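You operate a simulated robot arm through the tools that you are given. There is no shell and no other tool. Be economical: measure what you need, move in short steps, check, and stop when the job is done.

The job below is to be done with a simulated two-armed robot. You get a single attempt, and the scene is never put back.

Task
Hold the black tester on the top of the grey bench steady with one hand and press the power key of the black tester to switch it on with the other.

The check looks at the end state, three seconds after you hand in, the way a careful person would. Anything else that was tipped, shoved, dropped, spilled or broken makes it a failure.

Robot
Two 7-joint arms with two-finger grippers on one trunk, on a base that drives. Base frame: it is fixed to the floor where the robot stands at the start and does not move with it; the origin is under the middle of the robot, x ahead of it, y to its left, z up; the surface under the hand at the start is at about z = 780. Lengths are in mm, angles in degrees, forces in N, time in s.
The left shoulder is at the start at [64, 174, 1127], the right one opposite. With the tool pointing down near the work surface each hand reaches from about 260 to 860 mm from the robot's upright axis, wherever it stands, measured 20 degrees to its own side. Places, roughly: power key of the black tester [700, 200, 800]. Payload 2.94 kg a hand.
The tool frame of a hand sits at the grasp point between the pads (the TCP): z along the fingers, y along the line on which they close. The tips reach 30 mm beyond it. The gripper opens to 138 mm. The gripper's body begins 109 mm behind the TCP.
Orientation is told as [roll, pitch, yaw] about the base's x, y, z axes, in that order, counted from this pose: with the fingers straight down and closing along the base's y, the tool's x points along the base's -x, its y along +y and its z along -z.

Tools
- The arms move only by the tool drive_tool. It takes "left_motion", "right_motion" or both (then of equal length, played together; a hand with none holds still); each is a list of rows, each a list of 7 numbers: the shift along the base's x, y, z in units of 300 mm (1.0 is 300 mm), then the turn, a rotation vector about the base's x, y, z in units of 120 degrees (1.0 is 120 degrees), then the gripper command, from -1 (shut) to 1 (fully open), values between in proportion. In form: [[dx, dy, dz, ax, ay, az, claw], ...]. A call has 1 to 8 rows; each row is the pose to reach, as a shift and turn from the pose commanded when the call began. A call with a number of a shift or a turn outside -1 to 1 is refused whole. A row lasts 0.2 s, in which the tool goes at most 50 mm and 8.6 degrees; a call with a longer step from one row to the next is refused whole, and so is a gripper value outside its range. Where a pose cannot be reached the arm comes as near as it can. A force on the tool above 40 N (or 10 N above the force at the start of the call, whichever is more), or a blocked arm, ends the call early, and 0.2 s more pass. The fingers move at their own pace and stop on an object; they squeeze with about 22 N. The grip force told is the motor's: it shows also when the fingers shut on nothing. Time passes only in rows, and 0.2 s behind the last, so rows that repeat a pose let the fingers close. It gives the time, the measured TCP pose, the force on the tool (base axes), the opening and the grip force at its end, in the units of the frame above (readings bear some noise), with the torque about the TCP (base axes, N m) and any sound that the robot's microphone picked up, and new pictures: "views" is both (left out), scene, wrist or none (wrist: the cameras of the hands that moved).
- Cameras (640 x 400 px; columns grow to the right, rows downward): "scene" is now at [153.4, 10.9, 1600.8]; the picture's right is [0.19, -0.98, 0.00], its down [-0.73, -0.14, -0.67] and it looks along [0.66, 0.13, -0.74] (base axes); focal length 251 px, centre (320, 200). "left" rides on the left gripper at [71, -19, -146] in its tool frame; the picture's right is [0.26, 0.97, 0.00], its down [-0.85, 0.23, -0.48] and it looks along [-0.46, 0.12, 0.88] (tool axes); focal length 280 px, centre (320, 200). "right" rides on the right gripper at [71, 19, -146] in its tool frame; the picture's right is [-0.26, 0.97, 0.00], its down [-0.85, -0.23, -0.48] and it looks along [-0.46, -0.12, 0.88] (tool axes); focal length 280 px, centre (320, 200). There is no depth. A picture from a camera that has moved, and an enlarged one, comes with that camera's place and axes in the base frame and with its lens.
- move_column(by): slides the trunk up (or, below 0, down) by that many mm; the arms and the scene camera ride with it, the base frame stays. It gives what a move gives, with no picture.
- steer(legs): drives the robot by 1 to 6 legs, each [ahead, turn to the left] in mm and degrees, along the robot's own axes; the way and the turn of a leg run together, so that a leg with both is an arc; at most 1500 mm and 180 degrees a leg. The arms and the cameras ride along, it lands a little off, and it stops where it bumps. It gives what a move gives, and a new picture of the scene camera.
- pan_tilt(pan, tilt): turns the head with the scene camera to pan (to the left, within 120 degrees either way) and tilt (down, from -29 to 69), counted from straight ahead of the robot. It gives what a move gives, and a new picture of the scene camera.
- enlarge(camera, box): a new picture of the part [left, top, right, bottom] of that camera's present view, enlarged. It takes no simulated time.
- sign_off(): hands the job in; it is judged then, once.

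Go step by step. Nothing tells you exact positions but the pictures and the camera data: compare them with the known pose of the tool, close in by small moves and look again before you grip or let go. The budget is 120 turns and 260 pictures, counting those below and the enlarged ones. Unless the task says otherwise, let go and move clear before handing in, and close with one line.

The tools are called after "Request:" as a command line: name --argument value ..., lists and objects as JSON in quotes. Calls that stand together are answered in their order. drive_tool: Moves the arms, as the interface text tells. Its arguments: {"type":"object","properties":{"left_motion":{"type":"array","items":{"type":"array","items":{"type":"number"}}},"right_motion":{"type":"array","items":{"type":"array","items":{"type":"number"}}},"views":{"type":"string","enum":["both","scene","wrist","none"]}},"required":[]} The other tools are called the same way: move_column (by) slides the trunk up or down; steer (legs) drives the base; pan_tilt (pan, tilt) turns the head that bears the scene camera; enlarge (camera, box) takes an enlarged picture of a part of a camera's view; sign_off () hands the job in.

At the start:

```text
time_s: 0.0
left_tool_pos: [555.3, 418.6, 1150.4]
left_orientation: [0.1, 0.0, -0.2]
left_force: [0.4, 0.9, -0.2]
left_torque: [0.01, -0.02, 0.03]
left_grip_width: 137.9
left_gripper_force: 0.1
right_tool_pos: [546.0, -52.5, 1169.1]
right_orientation: [0.0, 0.1, -0.2]
right_force: [0.4, -0.4, -0.8]
right_torque: [-0.02, 0.01, -0.01]
right_grip_width: 138.1
right_gripper_force: 0.1
trunk travel left (down, up): [-300.0, 434.0]
robot x, y, heading: [-0.6, -3.1, -0.1]
head pan, tilt: [10.8, 48.1]
```

scene: 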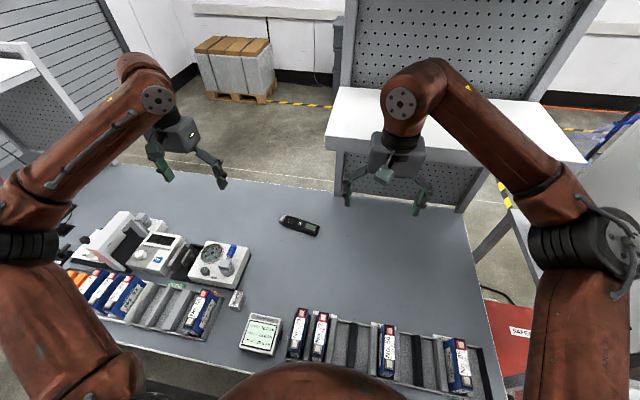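
right: 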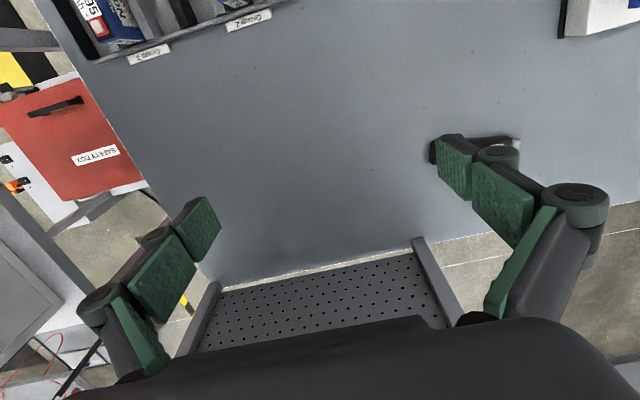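
left: 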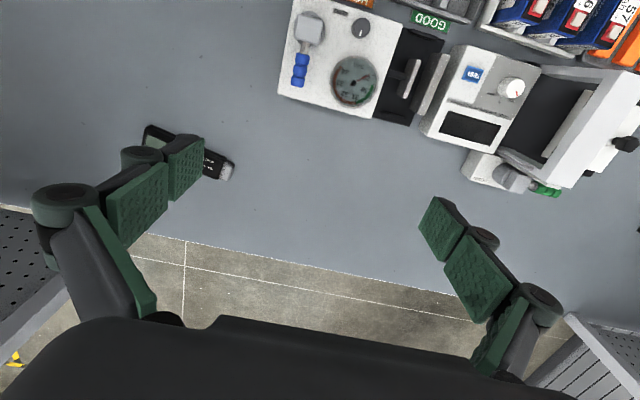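

The black tester lies alone in the middle of the bench, near pixel (299,225) in the scene view. I'll enlarge it to find the power key.

Request:
enlarge --camera "scene" --box '[260, 200, 340, 250]'

Request:
enlarge --camera "left" --box '[120, 110, 248, 190]'

```text
8.00 times, centred on (300, 225) of scene
camera zoom: at [153.4, 10.9, 1600.8], right [0.19, -0.98, 0.0], down [-0.73, -0.14, -0.67], along [0.66, 0.13, -0.74], focal length 2009 px, centre (480, 0)
```

zoom: 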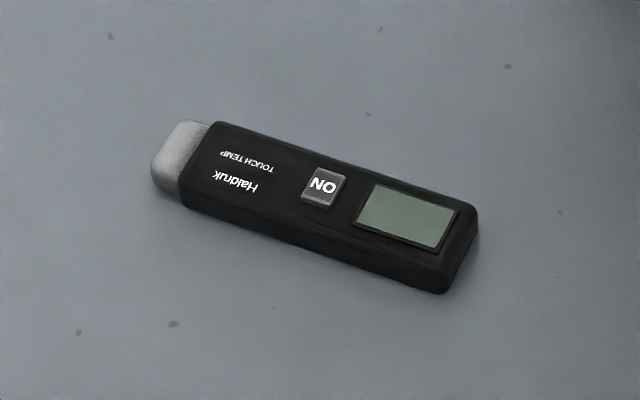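

```text
5.00 times, centred on (184, 150) of left
camera zoom: at [484.1, 399.2, 1297.2], right [-0.26, 0.97, 0.0], down [0.85, 0.23, 0.48], along [0.46, 0.12, -0.88], focal length 1402 px, centre (1000, 450)
```

zoom: 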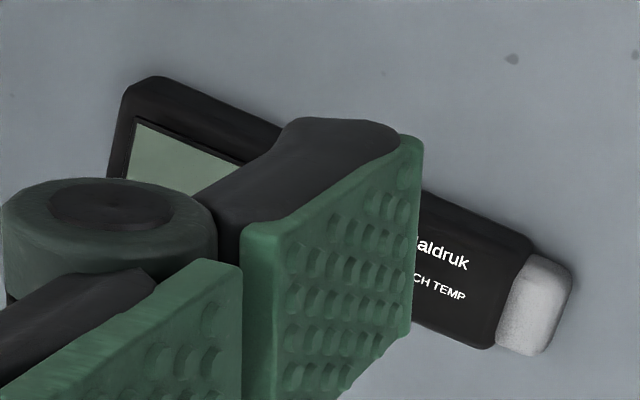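

The tester runs nearly along y (about 12.6° off). I put the key near (720,197) and the probe end towards +y. The left hand will grip the body near y≈247 and the right will press. First I'll bring the left hand to a hover point and turn it.

Request:
drive_tool --left_motion '[[0.0725, -0.0717, -0.0833, 0, 0, -0.07, 1], [0.145, -0.1433, -0.1667, 0, 0, -0.14, 1], [0.2175, -0.215, -0.25, 0, 0, -0.21, 1], [0.29, -0.2867, -0.3333, 0, 0, -0.28, 1], [0.3625, -0.3583, -0.4167, 0, 0, -0.35, 1], [0.435, -0.43, -0.5, 0, 0, -0.42, 1], [0.5075, -0.5017, -0.5833, 0, 0, -0.49, 1], [0.58, -0.573, -0.6667, 0, 0, -0.56, 1]]' --views "none"

Request:
drive_tool --left_motion '[[0, 0, 0, 0, 0, -0.07, 1], [0, 0, 0, 0, 0, -0.14, 1], [0, 0, 0, 0, 0, -0.21, 1], [0, 0, 0, 0, 0, -0.28, 1], [0, 0, 0, 0, 0, -0.295, 1], [0, 0, 0, 0, 0, -0.295, 1]]'

```text
time_s: 1.8
left_tool_pos: [730.7, 246.2, 950.0]
left_orientation: [0.0, 0.1, -67.4]
left_force: [0.4, 0.3, -0.1]
left_torque: [0.04, 0.04, 0.0]
left_grip_width: 137.9
left_gripper_force: 0.2
right_tool_pos: [546.3, -54.2, 1168.4]
right_orientation: [-0.1, 0.1, -0.1]
right_force: [0.4, -0.4, -0.4]
right_torque: [0.01, 0.03, 0.03]
right_grip_width: 138.2
right_gripper_force: 0.0
trunk travel left (down, up): [-300.0, 434.0]
robot x, y, heading: [0.6, 0.8, -0.3]
head pan, tilt: [10.8, 48.1]
```

```text
time_s: 3.2
left_tool_pos: [729.2, 246.9, 951.6]
left_orientation: [0.0, 0.1, -102.8]
left_force: [0.0, 0.3, 0.4]
left_torque: [-0.03, 0.02, 0.02]
left_grip_width: 137.9
left_gripper_force: 0.1
right_tool_pos: [545.9, -51.6, 1168.1]
right_orientation: [0.1, 0.1, -0.1]
right_force: [0.5, -0.6, 0.7]
right_torque: [0.03, -0.01, 0.0]
right_grip_width: 138.1
right_gripper_force: 0.1
trunk travel left (down, up): [-300.0, 434.0]
robot x, y, heading: [3.8, 1.2, -0.2]
head pan, tilt: [10.8, 48.1]
camera scene: at [153.4, 10.6, 1600.8], right [0.19, -0.98, 0.0], down [-0.73, -0.14, -0.67], along [0.66, 0.13, -0.74], focal length 251 px, centre (320, 200)
camera left: at [726.3, 319.7, 1097.1], right [1.0, 0.04, 0.0], down [0.04, -0.88, 0.48], along [0.02, -0.48, -0.88], focal length 280 px, centre (320, 200)
```

scene: 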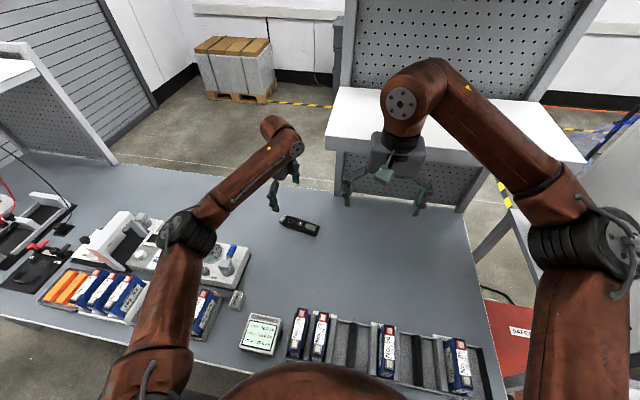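
left: 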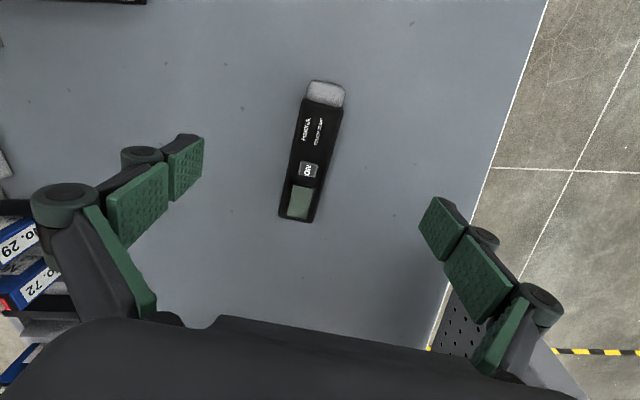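

The tester's axis passes about (727.5, 247), with the key at about (718,197.5). I'll lower the left hand with a 15° tilt away from the key.

Request:
drive_tool --left_motion '[[0, 0.013, -0.1, -0.06, 0.012, 0.006, 1], [0, 0.027, -0.2, -0.1225, 0.025, 0.012, 1], [0, 0.027, -0.3, -0.1225, 0.025, 0.012, 1], [0, 0.027, -0.4, -0.1225, 0.025, 0.012, 1], [0, 0.027, -0.45, -0.1225, 0.025, 0.012, 1], [0, 0.027, -0.45, -0.1225, 0.025, 0.012, 1]]'

```text
time_s: 4.6
left_tool_pos: [730.3, 253.7, 816.1]
left_orientation: [0.2, -15.0, -101.3]
left_force: [-0.6, -0.6, -0.1]
left_torque: [-0.02, 0.02, -0.01]
left_grip_width: 137.8
left_gripper_force: 0.0
right_tool_pos: [544.7, -51.9, 1168.0]
right_orientation: [0.0, 0.0, -0.1]
right_force: [0.3, 0.0, -0.4]
right_torque: [-0.01, 0.02, 0.04]
right_grip_width: 138.2
right_gripper_force: 0.1
trunk travel left (down, up): [-300.0, 434.0]
robot x, y, heading: [-1.3, 0.7, 0.1]
head pan, tilt: [10.8, 48.1]
camera scene: at [153.4, 10.8, 1600.8], right [0.19, -0.98, 0.0], down [-0.73, -0.14, -0.67], along [0.66, 0.13, -0.74], focal length 251 px, centre (320, 200)
camera left: at [730.5, 362.5, 938.5], right [1.0, 0.06, -0.07], down [0.09, -0.73, 0.68], along [-0.01, -0.68, -0.73], focal length 280 px, centre (320, 200)
```

scene: 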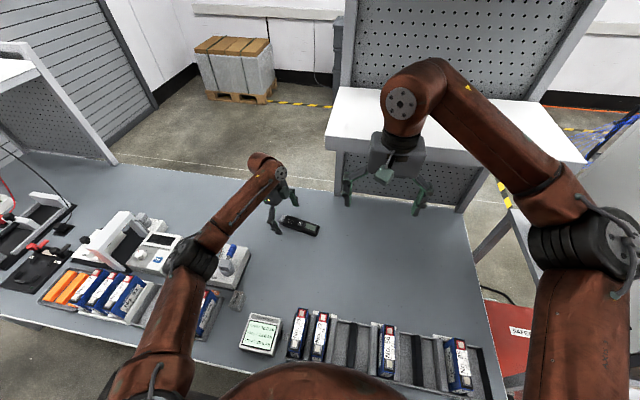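
left: 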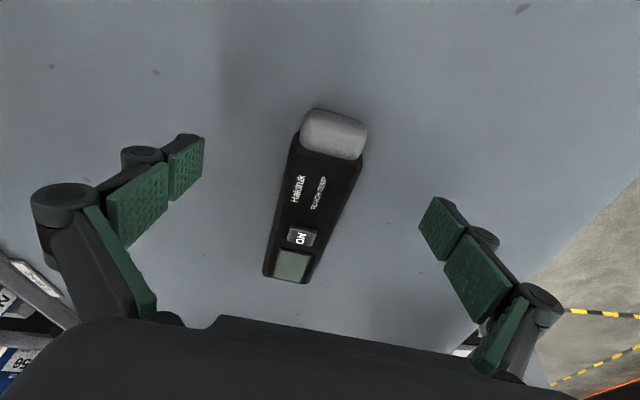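

The tester is centred between the fingers, so I'll close the left hand on it.

Request:
drive_tool --left_motion '[[0, 0, 0, 0, 0, 0, -1], [0, 0, 0, 0, 0, 0, -1], [0, 0, 0, 0, 0, 0, -1], [0, 0, 0, 0, 0, 0, -1], [0, 0, 0, 0, 0, 0, -1], [0, 0, 0, 0, 0, 0, -1], [0, 0, 0, 0, 0, 0, -1], [0, 0, 0, 0, 0, 0, -1]]'

```text
time_s: 6.4
left_tool_pos: [728.9, 254.7, 816.5]
left_orientation: [0.1, -15.1, -101.2]
left_force: [-0.4, -0.8, 0.2]
left_torque: [-0.04, -0.01, -0.05]
left_grip_width: 45.3
left_gripper_force: 22.2
right_tool_pos: [545.3, -52.0, 1169.5]
right_orientation: [0.0, 0.0, -0.1]
right_force: [0.5, -0.4, -0.3]
right_torque: [0.01, -0.03, -0.04]
right_grip_width: 138.0
right_gripper_force: 0.1
trunk travel left (down, up): [-300.0, 434.0]
robot x, y, heading: [1.7, -3.3, 0.0]
head pan, tilt: [10.8, 48.1]
camera scene: at [153.4, 10.6, 1600.8], right [0.19, -0.98, 0.0], down [-0.73, -0.14, -0.67], along [0.66, 0.13, -0.74], focal length 251 px, centre (320, 200)
camera left: at [730.6, 362.4, 938.8], right [1.0, 0.06, -0.07], down [0.09, -0.73, 0.68], along [-0.01, -0.68, -0.73], focal length 280 px, centre (320, 200)
```

scene: 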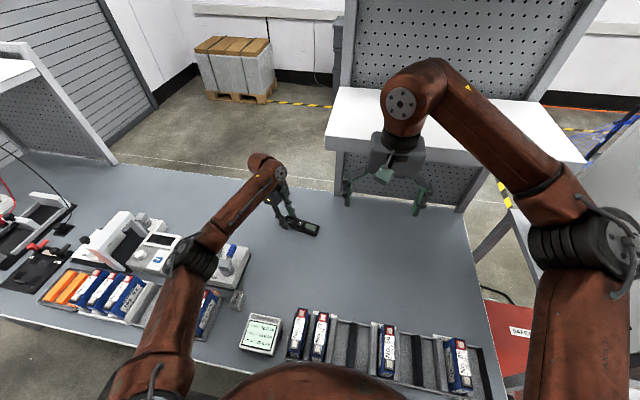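
left: 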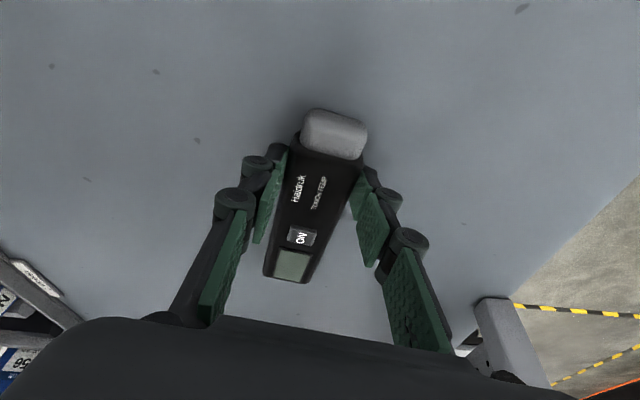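

The tester is gripped at 45 mm and 22 N, and the key is near (717,195). Next I'll bring the right hand over with fingers shut, yawed and tilted away from the left hand.

Request:
drive_tool --right_motion '[[0.048, 0.0466, -0.0496, 0, 0, 0.07, -1], [0.096, 0.093, -0.099, 0, 0, 0.14, -1], [0.144, 0.14, -0.149, 0, 0, 0.21, -1], [0.192, 0.187, -0.199, 0, 0, 0.28, -1], [0.24, 0.233, -0.248, 0, 0, 0.35, -1], [0.288, 0.28, -0.298, 0, 0, 0.42, -1], [0.336, 0.327, -0.348, 0, 0, 0.49, -1], [0.383, 0.373, -0.397, 0, 0, 0.56, -1]]' --views "none"

Request:
drive_tool --right_motion '[[0.032, 0.07, -0.083, 0.033, -0.01, 0.016, -1], [0.063, 0.139, -0.167, 0.067, -0.02, 0.033, -1], [0.095, 0.208, -0.25, 0.1, -0.03, 0.049, -1], [0.127, 0.278, -0.333, 0.133, -0.041, 0.065, -1], [0.158, 0.347, -0.417, 0.167, -0.051, 0.082, -1], [0.19, 0.417, -0.5, 0.2, -0.061, 0.098, -1], [0.19, 0.417, -0.5, 0.2, -0.061, 0.098, -1]]'

```text
time_s: 7.5
left_tool_pos: [729.1, 253.0, 815.7]
left_orientation: [0.0, -15.0, -101.3]
left_force: [1.0, -0.1, 0.1]
left_torque: [0.05, 0.04, 0.01]
left_grip_width: 45.4
left_gripper_force: 22.6
right_tool_pos: [596.7, 1.5, 1113.3]
right_orientation: [0.3, 0.0, 33.8]
right_force: [-15.0, -5.2, 3.1]
right_torque: [0.78, -2.42, -0.01]
right_grip_width: 41.4
right_gripper_force: 1.2
trunk travel left (down, up): [-300.0, 434.0]
robot x, y, heading: [3.2, 0.4, -0.2]
head pan, tilt: [10.8, 48.1]
stopped in row 5 (right hand): the force on the tool passed its limit at 47 N (the readings are from after the stop); the commanded pose is now the measured one
```

```text
time_s: 7.9
left_tool_pos: [724.5, 251.4, 817.8]
left_orientation: [0.0, -14.7, -101.3]
left_force: [0.4, -1.2, -0.1]
left_torque: [0.13, -0.05, -0.03]
left_grip_width: 45.7
left_gripper_force: 21.4
right_tool_pos: [600.6, 25.9, 1090.0]
right_orientation: [2.9, -3.9, 36.2]
right_force: [-39.9, -9.4, -1.9]
right_torque: [1.61, -6.31, -1.8]
right_grip_width: 0.2
right_gripper_force: 4.3
trunk travel left (down, up): [-300.0, 434.0]
robot x, y, heading: [1.2, -1.5, -0.2]
head pan, tilt: [10.8, 48.1]
stopped in row 2 (right hand): the force on the tool passed its limit at 75 N (the readings are from after the stop); the commanded pose is now the measured one
camera scene: at [145.8, 7.5, 1601.3], right [0.18, -0.98, 0.0], down [-0.73, -0.14, -0.67], along [0.66, 0.12, -0.74], focal length 251 px, centre (320, 200)
camera right: at [528.0, -13.2, 1230.9], right [-0.36, 0.93, 0.07], down [0.81, 0.28, 0.52], along [0.46, 0.24, -0.85], focal length 280 px, centre (320, 200)
```

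scene: 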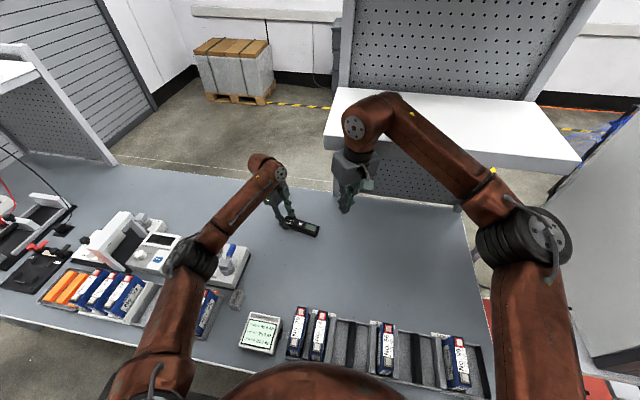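
right: 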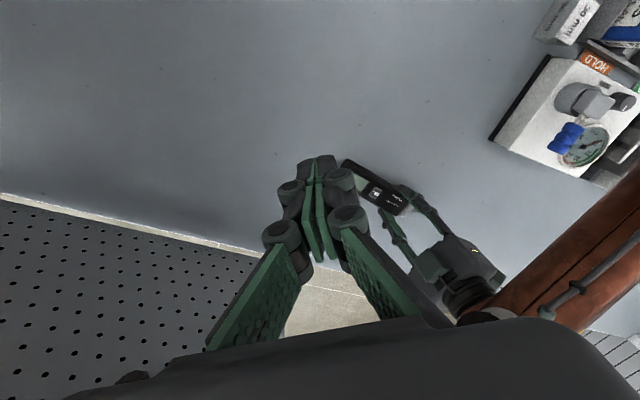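

The right wrist hit the white shelf standing behind the bench, and the push shifted the robot back a few mm. I'll back the right hand off and look again.

Request:
drive_tool --right_motion '[[-0.1, -0.03, 0, 0, 0, 0, -1], [-0.2, -0.06, 0, 0, 0, 0, -1], [-0.3, -0.09, 0, 0, 0, 0, -1], [-0.3, -0.09, 0, 0, 0, 0, -1]]'

Request:
pan_tilt --pan -5 --tilt 30

```text
time_s: 8.9
left_tool_pos: [727.8, 253.5, 816.9]
left_orientation: [0.0, -15.0, -101.3]
left_force: [-0.8, 1.5, 7.7]
left_torque: [-0.16, 0.01, -0.06]
left_grip_width: 45.4
left_gripper_force: 22.3
right_tool_pos: [516.3, -1.1, 1086.4]
right_orientation: [3.1, -3.8, 35.9]
right_force: [0.6, 0.7, 0.0]
right_torque: [0.01, -0.02, 0.02]
right_grip_width: 0.1
right_gripper_force: 22.2
trunk travel left (down, up): [-300.0, 434.0]
robot x, y, heading: [-4.3, -0.7, -0.1]
head pan, tilt: [10.8, 48.1]
camera scene: at [152.0, 9.9, 1600.9], right [0.19, -0.98, 0.0], down [-0.73, -0.14, -0.67], along [0.66, 0.12, -0.74], focal length 251 px, centre (320, 200)
camera right: at [444.6, -40.0, 1227.6], right [-0.36, 0.93, 0.07], down [0.81, 0.27, 0.52], along [0.46, 0.24, -0.85], focal length 280 px, centre (320, 200)
```

scene: 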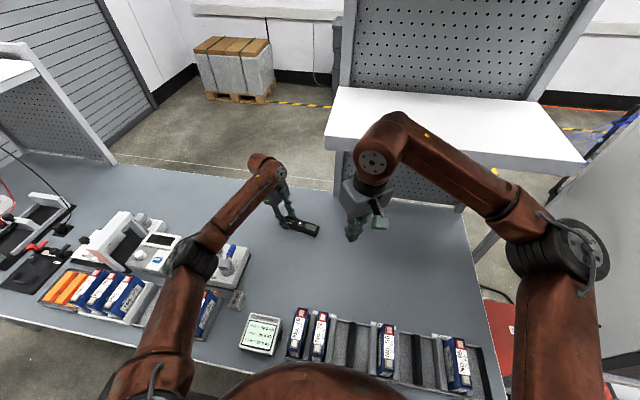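
right: 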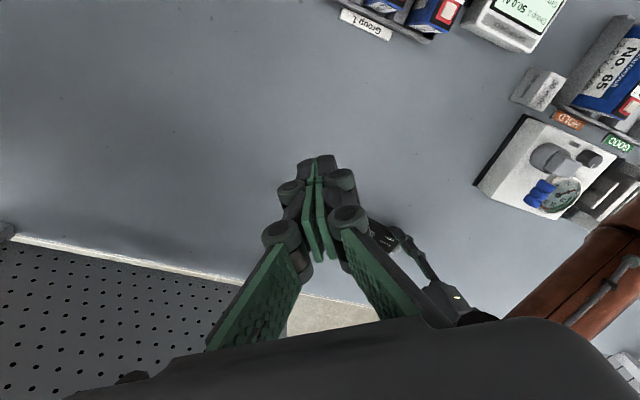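

```text
time_s: 9.7
left_tool_pos: [728.8, 252.6, 815.6]
left_orientation: [0.1, -15.1, -101.2]
left_force: [-1.4, 0.0, 8.7]
left_torque: [-0.07, 0.02, -0.12]
left_grip_width: 45.4
left_gripper_force: 22.5
right_tool_pos: [517.3, -0.7, 1086.1]
right_orientation: [3.0, -3.8, 36.0]
right_force: [0.2, -0.1, 0.7]
right_torque: [0.05, 0.02, 0.03]
right_grip_width: 0.4
right_gripper_force: 21.8
trunk travel left (down, up): [-300.0, 434.0]
robot x, y, heading: [-1.3, 0.3, -0.2]
head pan, tilt: [-5.0, 30.0]
camera scene: at [164.7, -12.8, 1627.8], right [-0.09, -1.0, 0.0], down [-0.5, 0.04, -0.87], along [0.86, -0.08, -0.5], focal length 251 px, centre (320, 200)
```

scene: 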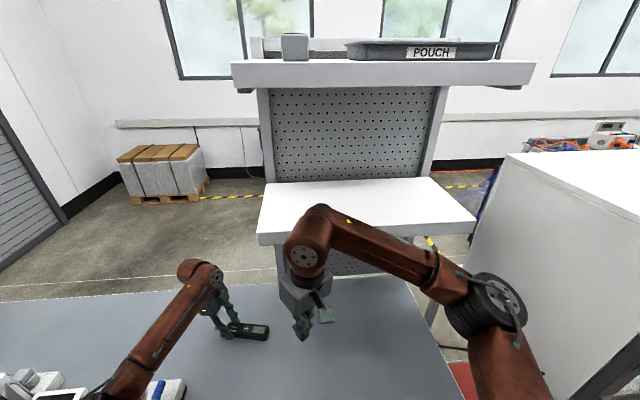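

I place the rack shelf's front-left corner at about (670, 93, 1200–1250). I'll lower the right hand near the robot first, then slide forward under shelf height with the hand leaning back towards the robot.

Request:
drive_tool --right_motion '[[0, 0.023, -0.12, 0, 0, 0.06, -1], [0, 0.046, -0.24, 0, 0, 0.12, -1], [0, 0.068, -0.36, 0, 0, 0.18, -1], [0, 0.091, -0.48, 0, 0, 0.24, -1], [0, 0.114, -0.6, 0, 0, 0.3, -1], [0, 0.137, -0.7, 0, 0, 0.358, -1], [0, 0.137, -0.7, 0, 0, 0.358, -1]]' --views "none"

Request:
pan_tilt --pan 11 --tilt 44

```text
time_s: 11.3
left_tool_pos: [728.6, 252.5, 816.0]
left_orientation: [0.0, -14.9, -101.3]
left_force: [-0.4, -0.7, 9.8]
left_torque: [-0.12, 0.03, -0.03]
left_grip_width: 45.2
left_gripper_force: 21.7
right_tool_pos: [523.5, 16.0, 889.0]
right_orientation: [-3.0, -3.7, 67.5]
right_force: [0.4, 0.1, 0.6]
right_torque: [-0.03, 0.0, 0.02]
right_grip_width: 0.0
right_gripper_force: 22.0
right hand out of reach, approached as far as the arm can: row 5, 6, 7
trunk travel left (down, up): [-300.0, 434.0]
robot x, y, heading: [3.5, -1.6, -0.2]
head pan, tilt: [-5.0, 30.0]
```

```text
time_s: 12.1
left_tool_pos: [728.4, 251.6, 816.9]
left_orientation: [0.0, -15.0, -101.3]
left_force: [-0.1, -1.2, 8.6]
left_torque: [-0.04, 0.03, -0.05]
left_grip_width: 45.4
left_gripper_force: 22.3
right_tool_pos: [524.6, 15.5, 890.4]
right_orientation: [-2.9, -3.8, 67.5]
right_force: [-0.4, 0.2, -0.3]
right_torque: [0.02, 0.03, -0.01]
right_grip_width: 0.0
right_gripper_force: 22.4
trunk travel left (down, up): [-300.0, 434.0]
robot x, y, heading: [1.3, -2.4, -0.2]
head pan, tilt: [11.0, 44.0]
camera scene: at [155.4, 10.6, 1606.8], right [0.19, -0.98, 0.0], down [-0.68, -0.13, -0.72], along [0.71, 0.14, -0.69], focal length 251 px, centre (320, 200)
```

scene: 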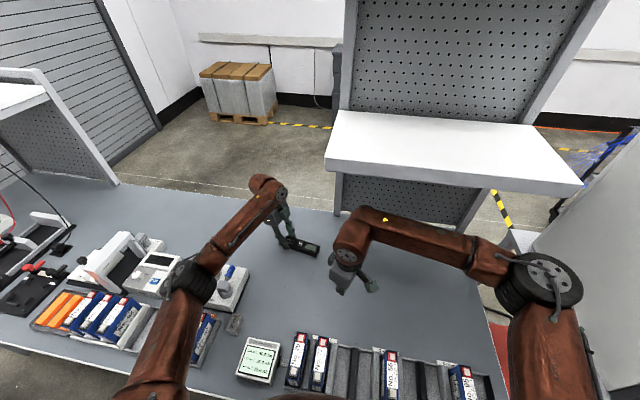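

The right hand is low now and stopped near its inner reach limit. I'll move it forward and left beneath shelf height with a backward lean.

Request:
drive_tool --right_motion '[[0.092, 0.074, 0, 0.014, -0.022, 0, -1], [0.183, 0.149, 0, 0.028, -0.044, 0, -1], [0.275, 0.223, 0, 0.042, -0.066, 0, -1], [0.367, 0.298, 0, 0.055, -0.089, 0, -1], [0.458, 0.372, 0, 0.069, -0.111, 0, -1], [0.55, 0.447, 0, 0.083, -0.133, 0, -1], [0.55, 0.447, 0, 0.083, -0.133, 0, -1]]'

```text
time_s: 13.7
left_tool_pos: [729.8, 253.2, 815.9]
left_orientation: [-0.1, -14.9, -101.3]
left_force: [1.0, 1.3, 6.8]
left_torque: [0.26, -0.07, -0.09]
left_grip_width: 45.3
left_gripper_force: 22.1
right_tool_pos: [634.4, 103.9, 889.6]
right_orientation: [-14.3, -18.9, 69.6]
right_force: [-0.3, -0.3, -0.2]
right_torque: [-0.01, -0.02, 0.03]
right_grip_width: 0.1
right_gripper_force: 22.2
right hand out of reach, approached as far as the arm can: row 1, 2, 3, 4, 5, 6, 7
trunk travel left (down, up): [-300.0, 434.0]
robot x, y, heading: [-1.6, 0.5, -0.3]
head pan, tilt: [11.0, 44.0]
camera scene: at [155.6, 10.2, 1606.7], right [0.19, -0.98, 0.0], down [-0.68, -0.13, -0.72], along [0.71, 0.14, -0.69], focal length 251 px, centre (320, 200)
camera right: at [544.5, 17.8, 995.9], right [-0.76, 0.63, -0.14], down [0.32, 0.56, 0.77], along [0.56, 0.54, -0.63], focal length 280 px, centre (320, 200)
```

scene: 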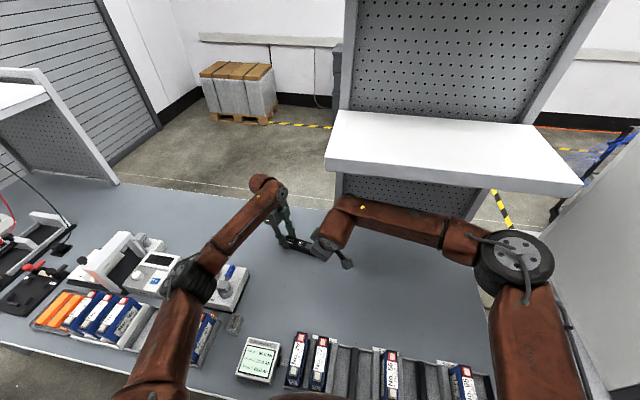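
right: 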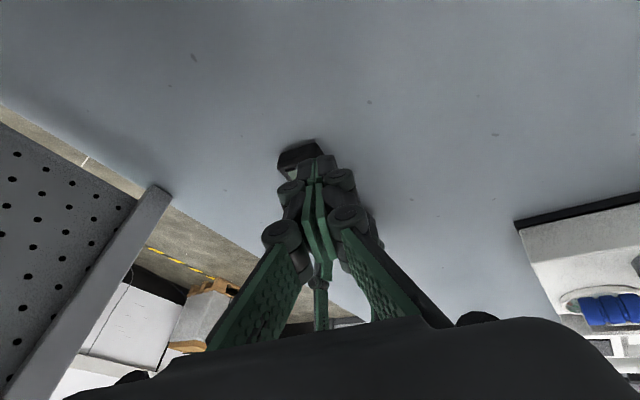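

The arm hit a joint limit with that yaw. I'll spin the right hand about its own axis by −40°, keeping the lean, to get a more natural posture.

Request:
drive_tool --right_motion '[[0, 0, 0, 0.0226, 0.0146, -0.061, -1], [0, 0, 0, 0.045, 0.029, -0.122, -1], [0, 0, 0, 0.068, 0.044, -0.183, -1], [0, 0, 0, 0.09, 0.058, -0.244, -1], [0, 0, 0, 0.113, 0.073, -0.305, -1], [0, 0, 0, 0.113, 0.073, -0.305, -1]]'

```text
time_s: 15.1
left_tool_pos: [728.5, 253.2, 816.0]
left_orientation: [0.0, -15.0, -101.3]
left_force: [3.2, -1.5, 7.1]
left_torque: [0.15, -0.17, -0.05]
left_grip_width: 45.5
left_gripper_force: 21.9
right_tool_pos: [633.1, 105.5, 890.0]
right_orientation: [2.3, -23.1, 26.7]
right_force: [0.7, -0.2, -1.4]
right_torque: [-0.02, 0.03, -0.01]
right_grip_width: 0.0
right_gripper_force: 21.8
trunk travel left (down, up): [-300.0, 434.0]
robot x, y, heading: [-0.5, -2.7, 0.1]
head pan, tilt: [11.0, 44.0]
camera scene: at [155.8, 10.7, 1606.7], right [0.19, -0.98, 0.0], down [-0.68, -0.13, -0.72], along [0.71, 0.14, -0.69], focal length 251 px, centre (320, 200)
camera right: at [517.5, 61.0, 996.8], right [-0.23, 0.96, 0.14], down [0.64, 0.05, 0.76], along [0.73, 0.27, -0.63], focal length 280 px, centre (320, 200)
```

scene: 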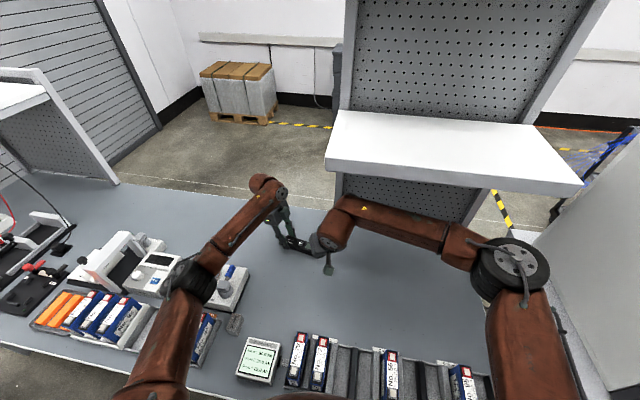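
right: 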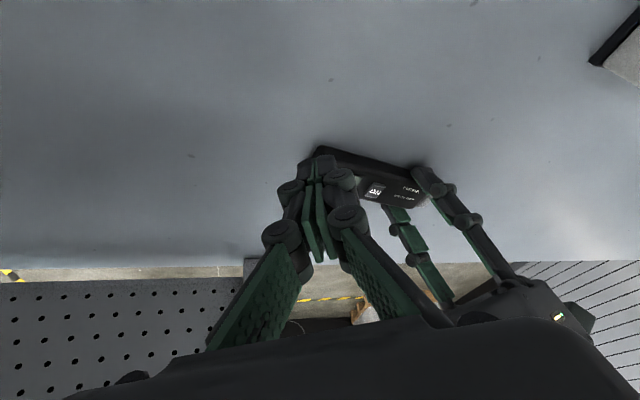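

Now reachable, and the key and "ON" label are in view. I'll move to just above the key and re-measure.

Request:
drive_tool --right_motion '[[0.068, 0.066, -0.02, 0, 0, 0, -1], [0.137, 0.132, -0.05, 0, 0, 0, -1], [0.2, 0.2, -0.08, 0, 0, 0, -1], [0.25, 0.24, -0.1, 0, 0, 0, -1], [0.25, 0.24, -0.1, 0, 0, 0, -1]]'

Request:
enlarge --camera "right" --box '[240, 100, 400, 200]'

Request:
enlarge --camera "left" --box '[240, 200, 400, 300]'

Request:
enlarge --camera "scene" --box '[260, 210, 340, 260]'

```text
time_s: 16.3
left_tool_pos: [728.8, 253.1, 815.5]
left_orientation: [0.0, -14.9, -101.4]
left_force: [-1.6, -1.8, 7.7]
left_torque: [0.18, 0.02, -0.01]
left_grip_width: 45.5
left_gripper_force: 22.6
right_tool_pos: [707.8, 177.1, 862.7]
right_orientation: [2.1, -23.1, 27.0]
right_force: [0.5, -0.2, 0.2]
right_torque: [-0.02, 0.01, -0.03]
right_grip_width: 0.1
right_gripper_force: 21.8
trunk travel left (down, up): [-300.0, 434.0]
robot x, y, heading: [-0.9, -3.2, -0.2]
head pan, tilt: [11.0, 44.0]
camera scene: at [155.5, 10.9, 1606.7], right [0.19, -0.98, 0.0], down [-0.68, -0.13, -0.72], along [0.71, 0.14, -0.69], focal length 251 px, centre (320, 200)
camera right: at [591.7, 133.0, 968.3], right [-0.23, 0.96, 0.14], down [0.64, 0.05, 0.76], along [0.73, 0.27, -0.63], focal length 280 px, centre (320, 200)
```

scene: 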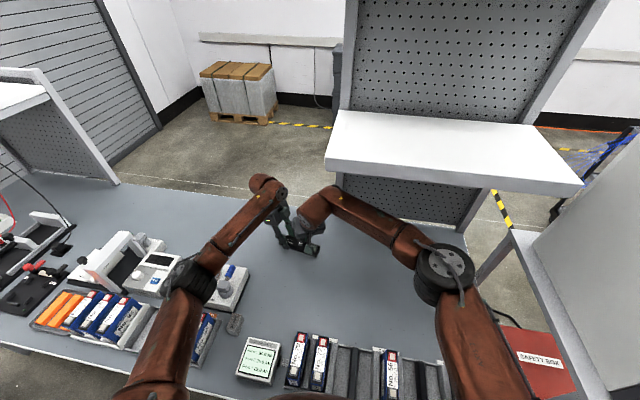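
right: 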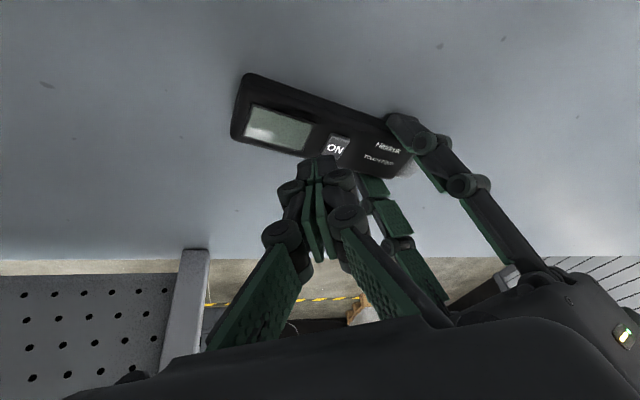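

```text
4.00 times, centred on (320, 150) of right
camera zoom: at [591.7, 133.0, 968.3], right [-0.23, 0.96, 0.14], down [0.64, 0.05, 0.76], along [0.73, 0.27, -0.63], focal length 1122 px, centre (320, 400)
```

zoom: 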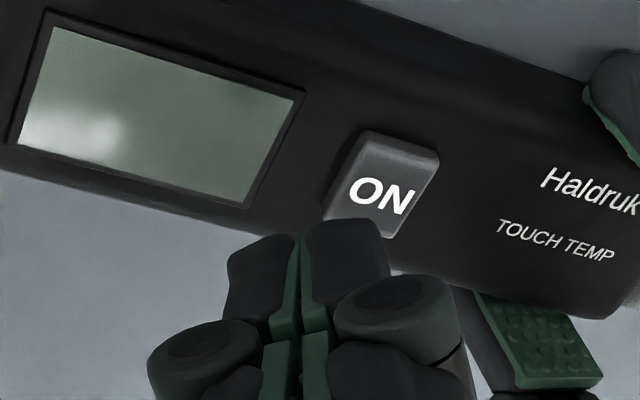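

```text
4.00 times, centred on (320, 250) of left
camera zoom: at [730.2, 361.1, 938.0], right [1.0, 0.06, -0.07], down [0.09, -0.73, 0.68], along [-0.01, -0.68, -0.73], focal length 1122 px, centre (320, 0)
```

zoom: 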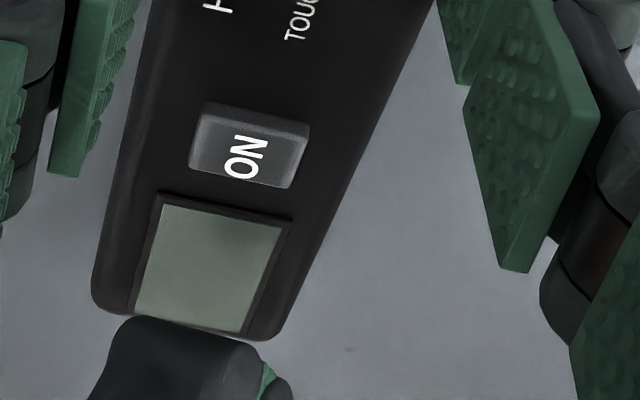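

```text
8.00 times, centred on (300, 235) of scene
camera zoom: at [155.5, 10.9, 1606.7], right [0.19, -0.98, 0.0], down [-0.68, -0.13, -0.72], along [0.71, 0.14, -0.69], focal length 2009 px, centre (480, -80)
```

zoom: 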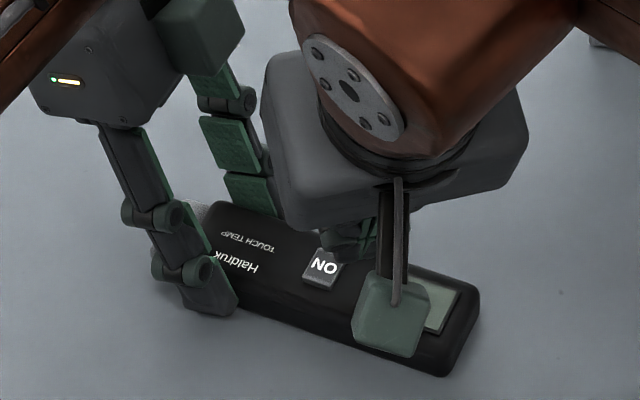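

I average the key to about (719,197.5, ~802). I'll move the right fingertip directly over it, leaving around 10 mm of clearance.

Request:
drive_tool --right_motion '[[0.018, 0.031, -0.02, 0, 0, 0, -1], [0.037, 0.063, -0.05, 0, 0, 0, -1], [0.037, 0.063, -0.05, 0, 0, 0, -1]]' --views "none"

Request:
enlarge --camera "right" --box '[240, 100, 400, 200]'

Request:
enlarge --camera "left" --box '[240, 200, 400, 300]'

```text
time_s: 17.1
left_tool_pos: [728.6, 254.5, 815.3]
left_orientation: [0.1, -15.0, -101.3]
left_force: [-2.2, -0.7, 6.7]
left_torque: [0.08, 0.0, -0.04]
left_grip_width: 45.2
left_gripper_force: 22.0
right_tool_pos: [718.0, 196.9, 846.3]
right_orientation: [2.0, -23.0, 27.0]
right_force: [0.7, 0.2, -0.5]
right_torque: [-0.01, 0.0, 0.0]
right_grip_width: 0.1
right_gripper_force: 21.5
trunk travel left (down, up): [-300.0, 434.0]
robot x, y, heading: [1.6, -2.5, -0.2]
head pan, tilt: [11.0, 44.0]
```

```text
4.00 times, centred on (320, 150) of right
camera zoom: at [602.5, 152.7, 952.7], right [-0.23, 0.96, 0.14], down [0.64, 0.05, 0.76], along [0.73, 0.27, -0.63], focal length 1122 px, centre (320, 400)
```

zoom: 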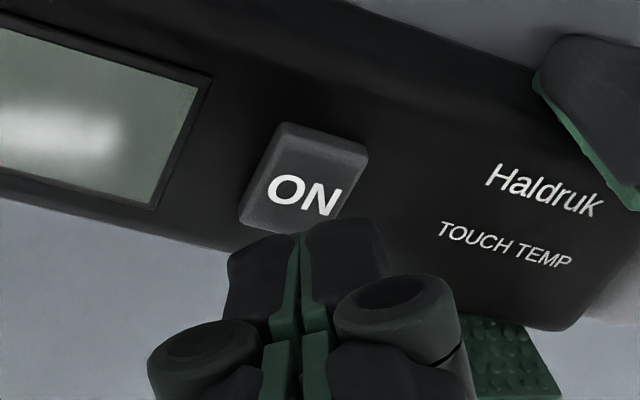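

```text
4.00 times, centred on (320, 250) of left
camera zoom: at [730.3, 361.3, 938.0], right [1.0, 0.06, -0.07], down [0.09, -0.73, 0.68], along [-0.01, -0.68, -0.73], focal length 1122 px, centre (320, 0)
```

zoom: 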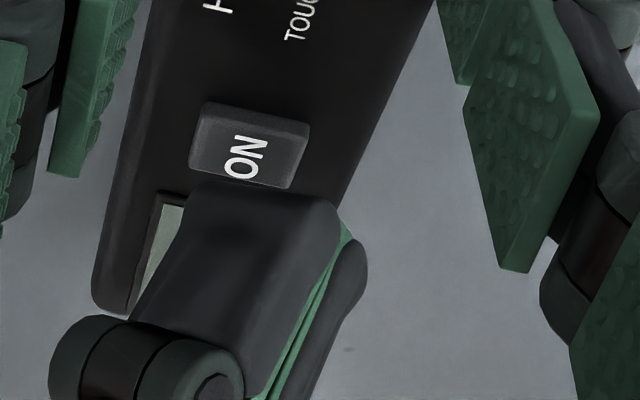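

The two cameras disagree by a few mm. I'll shift slightly toward +y and lower to near contact, then compare again.

Request:
drive_tool --right_motion '[[0.006, 0.012, -0.015, 0, 0, 0, -1], [0.006, 0.012, -0.027, 0, 0, 0, -1], [0.006, 0.012, -0.027, 0, 0, 0, -1]]' --views "none"

Request:
enlarge --camera "right" --box '[240, 100, 400, 200]'

Request:
enlarge --camera "left" --box '[240, 200, 400, 300]'

```text
time_s: 17.9
left_tool_pos: [728.1, 253.3, 815.2]
left_orientation: [0.0, -15.1, -101.2]
left_force: [-1.2, -0.3, 6.1]
left_torque: [-0.05, 0.01, -0.04]
left_grip_width: 45.3
left_gripper_force: 21.7
right_tool_pos: [720.3, 200.3, 838.4]
right_orientation: [2.0, -23.1, 27.0]
right_force: [0.1, 0.4, -0.8]
right_torque: [-0.07, 0.01, 0.02]
right_grip_width: 0.1
right_gripper_force: 21.5
trunk travel left (down, up): [-300.0, 434.0]
robot x, y, heading: [-1.5, -3.3, -0.2]
head pan, tilt: [11.0, 44.0]
```

```text
4.00 times, centred on (320, 150) of right
camera zoom: at [604.1, 156.2, 944.1], right [-0.23, 0.96, 0.14], down [0.64, 0.05, 0.76], along [0.73, 0.27, -0.63], focal length 1122 px, centre (320, 400)
```

zoom: 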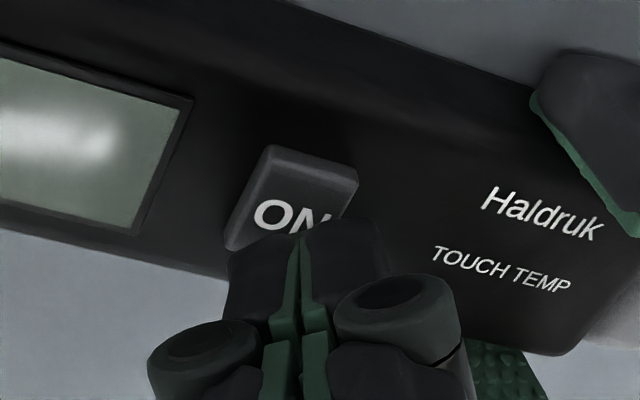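

```text
4.00 times, centred on (320, 250) of left
camera zoom: at [730.3, 361.3, 938.0], right [1.0, 0.06, -0.07], down [0.09, -0.73, 0.68], along [-0.01, -0.68, -0.73], focal length 1122 px, centre (320, 0)
```

zoom: 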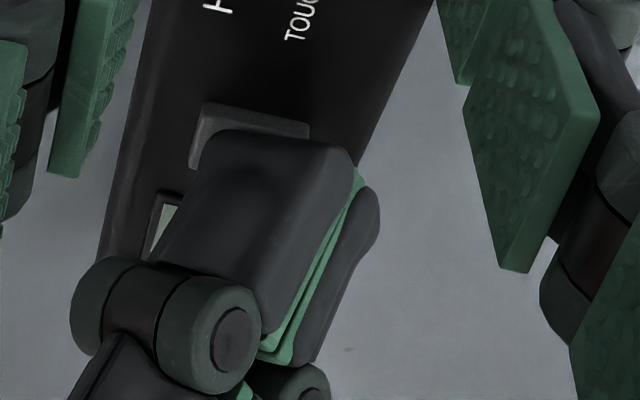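

The fingertip's lower edge is over the key. I'll press down in small steps and watch force and sound.

Request:
drive_tool --right_motion '[[0.006, 0.003, -0.005, 0, 0, 0, -1], [0.006, 0.003, -0.01, 0, 0, 0, -1], [0.006, 0.003, -0.015, 0, 0, 0, -1], [0.006, 0.003, -0.018, 0, 0, 0, -1], [0.006, 0.003, -0.018, 0, 0, 0, -1]]' --views "none"

Request:
enlarge --camera "right" --box '[240, 100, 400, 200]'

```text
time_s: 19.1
left_tool_pos: [728.2, 254.7, 816.1]
left_orientation: [0.0, -15.0, -101.3]
left_force: [1.4, -0.2, 3.4]
left_torque: [-0.05, -0.06, 0.04]
left_grip_width: 45.3
left_gripper_force: 22.2
right_tool_pos: [722.3, 200.9, 834.3]
right_orientation: [2.0, -23.3, 26.9]
right_force: [1.0, 0.0, 8.1]
right_torque: [-0.04, 0.02, 0.02]
right_grip_width: 6.0
right_gripper_force: 21.9
trunk travel left (down, up): [-300.0, 434.0]
robot x, y, heading: [1.2, 0.9, -0.2]
head pan, tilt: [11.0, 44.0]
heard: click
```

```text
4.00 times, centred on (320, 150) of right
camera zoom: at [606.3, 156.6, 939.1], right [-0.23, 0.96, 0.14], down [0.64, 0.05, 0.76], along [0.73, 0.27, -0.63], focal length 1122 px, centre (320, 400)
```

zoom: 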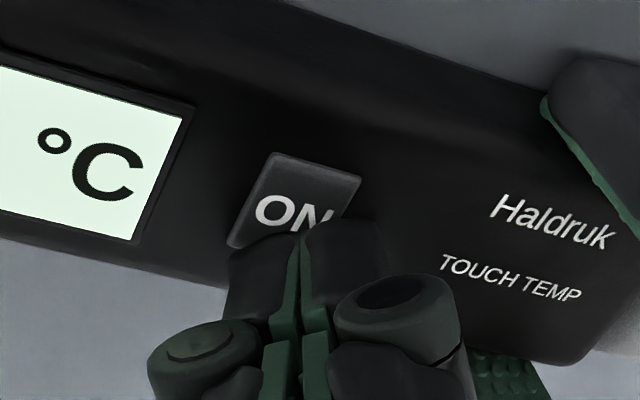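

There was a click and the display lit with "°C": the tester is on. I'll lift the right hand straight up.

Request:
drive_tool --right_motion '[[0, 0, 0.02, 0, 0, 0, -1], [0, 0, 0.06, 0, 0, 0, -1], [0, 0, 0.12, 0, 0, 0, -1], [0, 0, 0.18, 0, 0, 0, -1], [0, 0, 0.18, 0, 0, 0, -1]]' --views "wrist"

```text
time_s: 20.3
left_tool_pos: [728.6, 254.1, 815.4]
left_orientation: [0.0, -15.0, -101.3]
left_force: [-1.3, 0.0, 5.4]
left_torque: [-0.04, 0.03, -0.05]
left_grip_width: 45.1
left_gripper_force: 22.1
right_tool_pos: [723.3, 200.4, 887.2]
right_orientation: [2.1, -23.1, 26.9]
right_force: [1.1, 0.7, -0.5]
right_torque: [-0.02, 0.03, 0.03]
right_grip_width: 0.0
right_gripper_force: 22.1
trunk travel left (down, up): [-300.0, 434.0]
robot x, y, heading: [-2.5, -5.2, 0.1]
head pan, tilt: [11.0, 44.0]
camera right: at [606.5, 156.2, 993.4], right [-0.23, 0.96, 0.14], down [0.64, 0.05, 0.76], along [0.73, 0.27, -0.63], focal length 280 px, centre (320, 200)
```

right: 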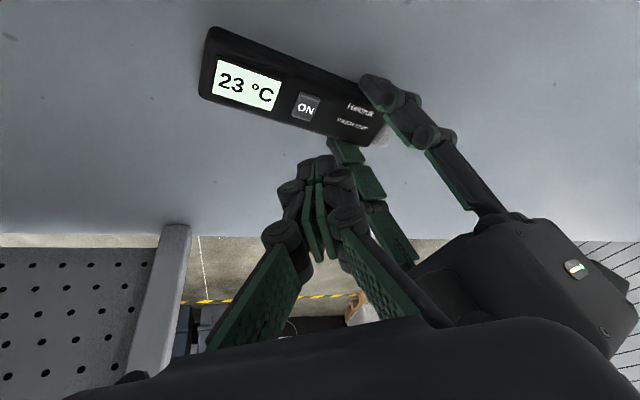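

The display reads 23 °C. I'll retreat the right hand, then open the left hand.

Request:
drive_tool --right_motion '[[-0.09, -0.09, 0.01, 0, 0, 0, -1], [-0.18, -0.18, 0.02, 0, 0, 0, -1], [-0.28, -0.28, 0.03, 0, 0, 0, -1], [-0.38, -0.37, 0.04, 0, 0, 0, -1], [-0.38, -0.37, 0.04, 0, 0, 0, -1]]' --views "none"

Request:
drive_tool --left_motion '[[0, 0, 0, 0, 0, 0, 0.3], [0, 0, 0, 0, 0, 0, 1], [0, 0, 0, 0, 0, 0, 1], [0, 0, 0, 0, 0, 0, 1], [0, 0, 0, 0, 0, 0, 1], [0, 0, 0, 0, 0, 0, 1]]' --views "wrist"

```text
time_s: 21.5
left_tool_pos: [727.5, 253.3, 814.6]
left_orientation: [0.0, -15.0, -101.3]
left_force: [-0.9, -0.3, 4.7]
left_torque: [0.15, -0.02, -0.01]
left_grip_width: 45.0
left_gripper_force: 21.9
right_tool_pos: [609.7, 88.1, 900.5]
right_orientation: [2.1, -23.2, 26.8]
right_force: [0.5, 0.5, 0.3]
right_torque: [0.01, -0.01, 0.0]
right_grip_width: 0.1
right_gripper_force: 22.3
trunk travel left (down, up): [-300.0, 434.0]
robot x, y, heading: [-5.7, 5.7, 0.0]
head pan, tilt: [11.0, 44.0]
```

```text
time_s: 22.9
left_tool_pos: [729.3, 253.5, 814.5]
left_orientation: [-0.1, -15.0, -101.4]
left_force: [-0.4, 0.8, 0.1]
left_torque: [0.0, -0.01, 0.0]
left_grip_width: 137.9
left_gripper_force: 0.1
right_tool_pos: [610.4, 88.6, 899.7]
right_orientation: [2.1, -23.2, 26.8]
right_force: [-0.1, -0.8, -0.3]
right_torque: [-0.01, 0.0, 0.05]
right_grip_width: 0.0
right_gripper_force: 22.2
trunk travel left (down, up): [-300.0, 434.0]
robot x, y, heading: [0.8, -1.4, -0.1]
head pan, tilt: [11.0, 44.0]
camera left: at [730.8, 361.3, 937.5], right [1.0, 0.06, -0.07], down [0.09, -0.73, 0.68], along [-0.01, -0.68, -0.73], focal length 280 px, centre (320, 200)
```

left: 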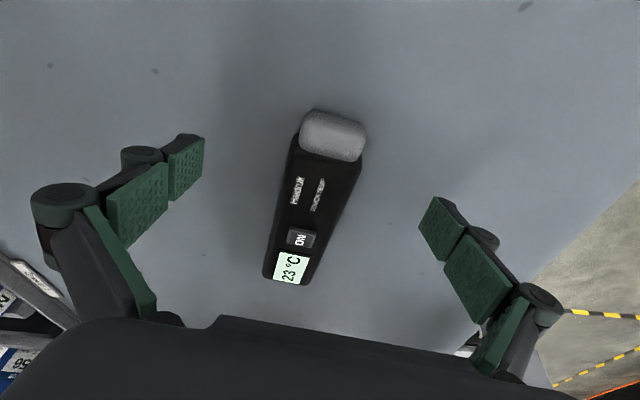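

The tester is released, lit and still in its place. I'll lift the left hand clear and take a final look.

Request:
drive_tool --left_motion '[[0, 0.02, 0.1, 0, 0, 0, 1], [0, 0.04, 0.22, 0, 0, 0, 1], [0, 0.06, 0.36, 0, 0, 0, 1], [0, 0.08, 0.5, 0, 0, 0, 1], [0, 0.08, 0.5, 0, 0, 0, 1]]' --views "scene"

Request:
pan_tilt --pan -5 --tilt 30

```text
time_s: 24.1
left_tool_pos: [730.8, 278.6, 966.1]
left_orientation: [-0.1, -15.1, -101.3]
left_force: [-0.1, 0.3, -0.8]
left_torque: [-0.01, -0.01, 0.01]
left_grip_width: 138.2
left_gripper_force: 0.0
right_tool_pos: [610.5, 87.2, 898.9]
right_orientation: [2.2, -23.1, 26.9]
right_force: [-0.2, 0.1, -0.2]
right_torque: [0.0, 0.02, 0.02]
right_grip_width: 0.0
right_gripper_force: 22.1
trunk travel left (down, up): [-300.0, 434.0]
robot x, y, heading: [0.8, -2.5, -0.4]
head pan, tilt: [11.0, 44.0]
camera scene: at [157.2, 11.8, 1606.4], right [0.19, -0.98, 0.0], down [-0.68, -0.13, -0.72], along [0.71, 0.14, -0.7], focal length 251 px, centre (320, 200)
```

scene: 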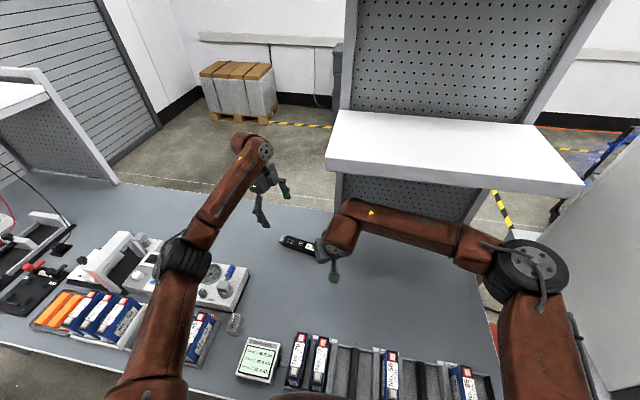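

```text
time_s: 24.9
left_tool_pos: [729.6, 277.6, 964.7]
left_orientation: [-0.1, -15.0, -101.4]
left_force: [-0.6, 0.3, 0.4]
left_torque: [0.02, 0.0, 0.0]
left_grip_width: 138.1
left_gripper_force: 0.1
right_tool_pos: [611.2, 87.1, 899.3]
right_orientation: [2.2, -23.1, 26.9]
right_force: [0.0, 0.9, 0.8]
right_torque: [0.0, 0.01, 0.0]
right_grip_width: 0.1
right_gripper_force: 21.7
trunk travel left (down, up): [-300.0, 434.0]
robot x, y, heading: [-3.1, 1.4, -0.1]
head pan, tilt: [-5.0, 30.0]
camera scene: at [166.0, -12.2, 1627.7], right [-0.09, -1.0, 0.0], down [-0.5, 0.04, -0.87], along [0.86, -0.08, -0.5], focal length 251 px, centre (320, 200)
```

scene: 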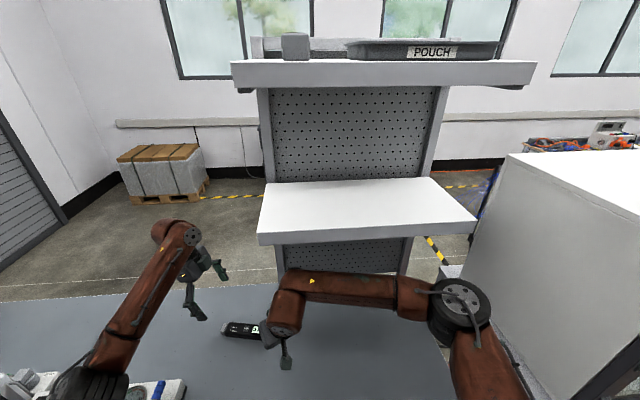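

The tester is on, both hands are clear, and nothing on the bench or rack looks tipped or displaced. I'm handing in.

Request:
sign_off

```text
The job is handed in.
```

The black tester is switched on and its display reads 23 °C: I held it with the left hand, pressed the power key with the right, then let go and moved both hands clear. On the way in, the right arm bumped the white shelf behind the bench (about 75 N at the peak). The final pictures show nothing tipped or moved.
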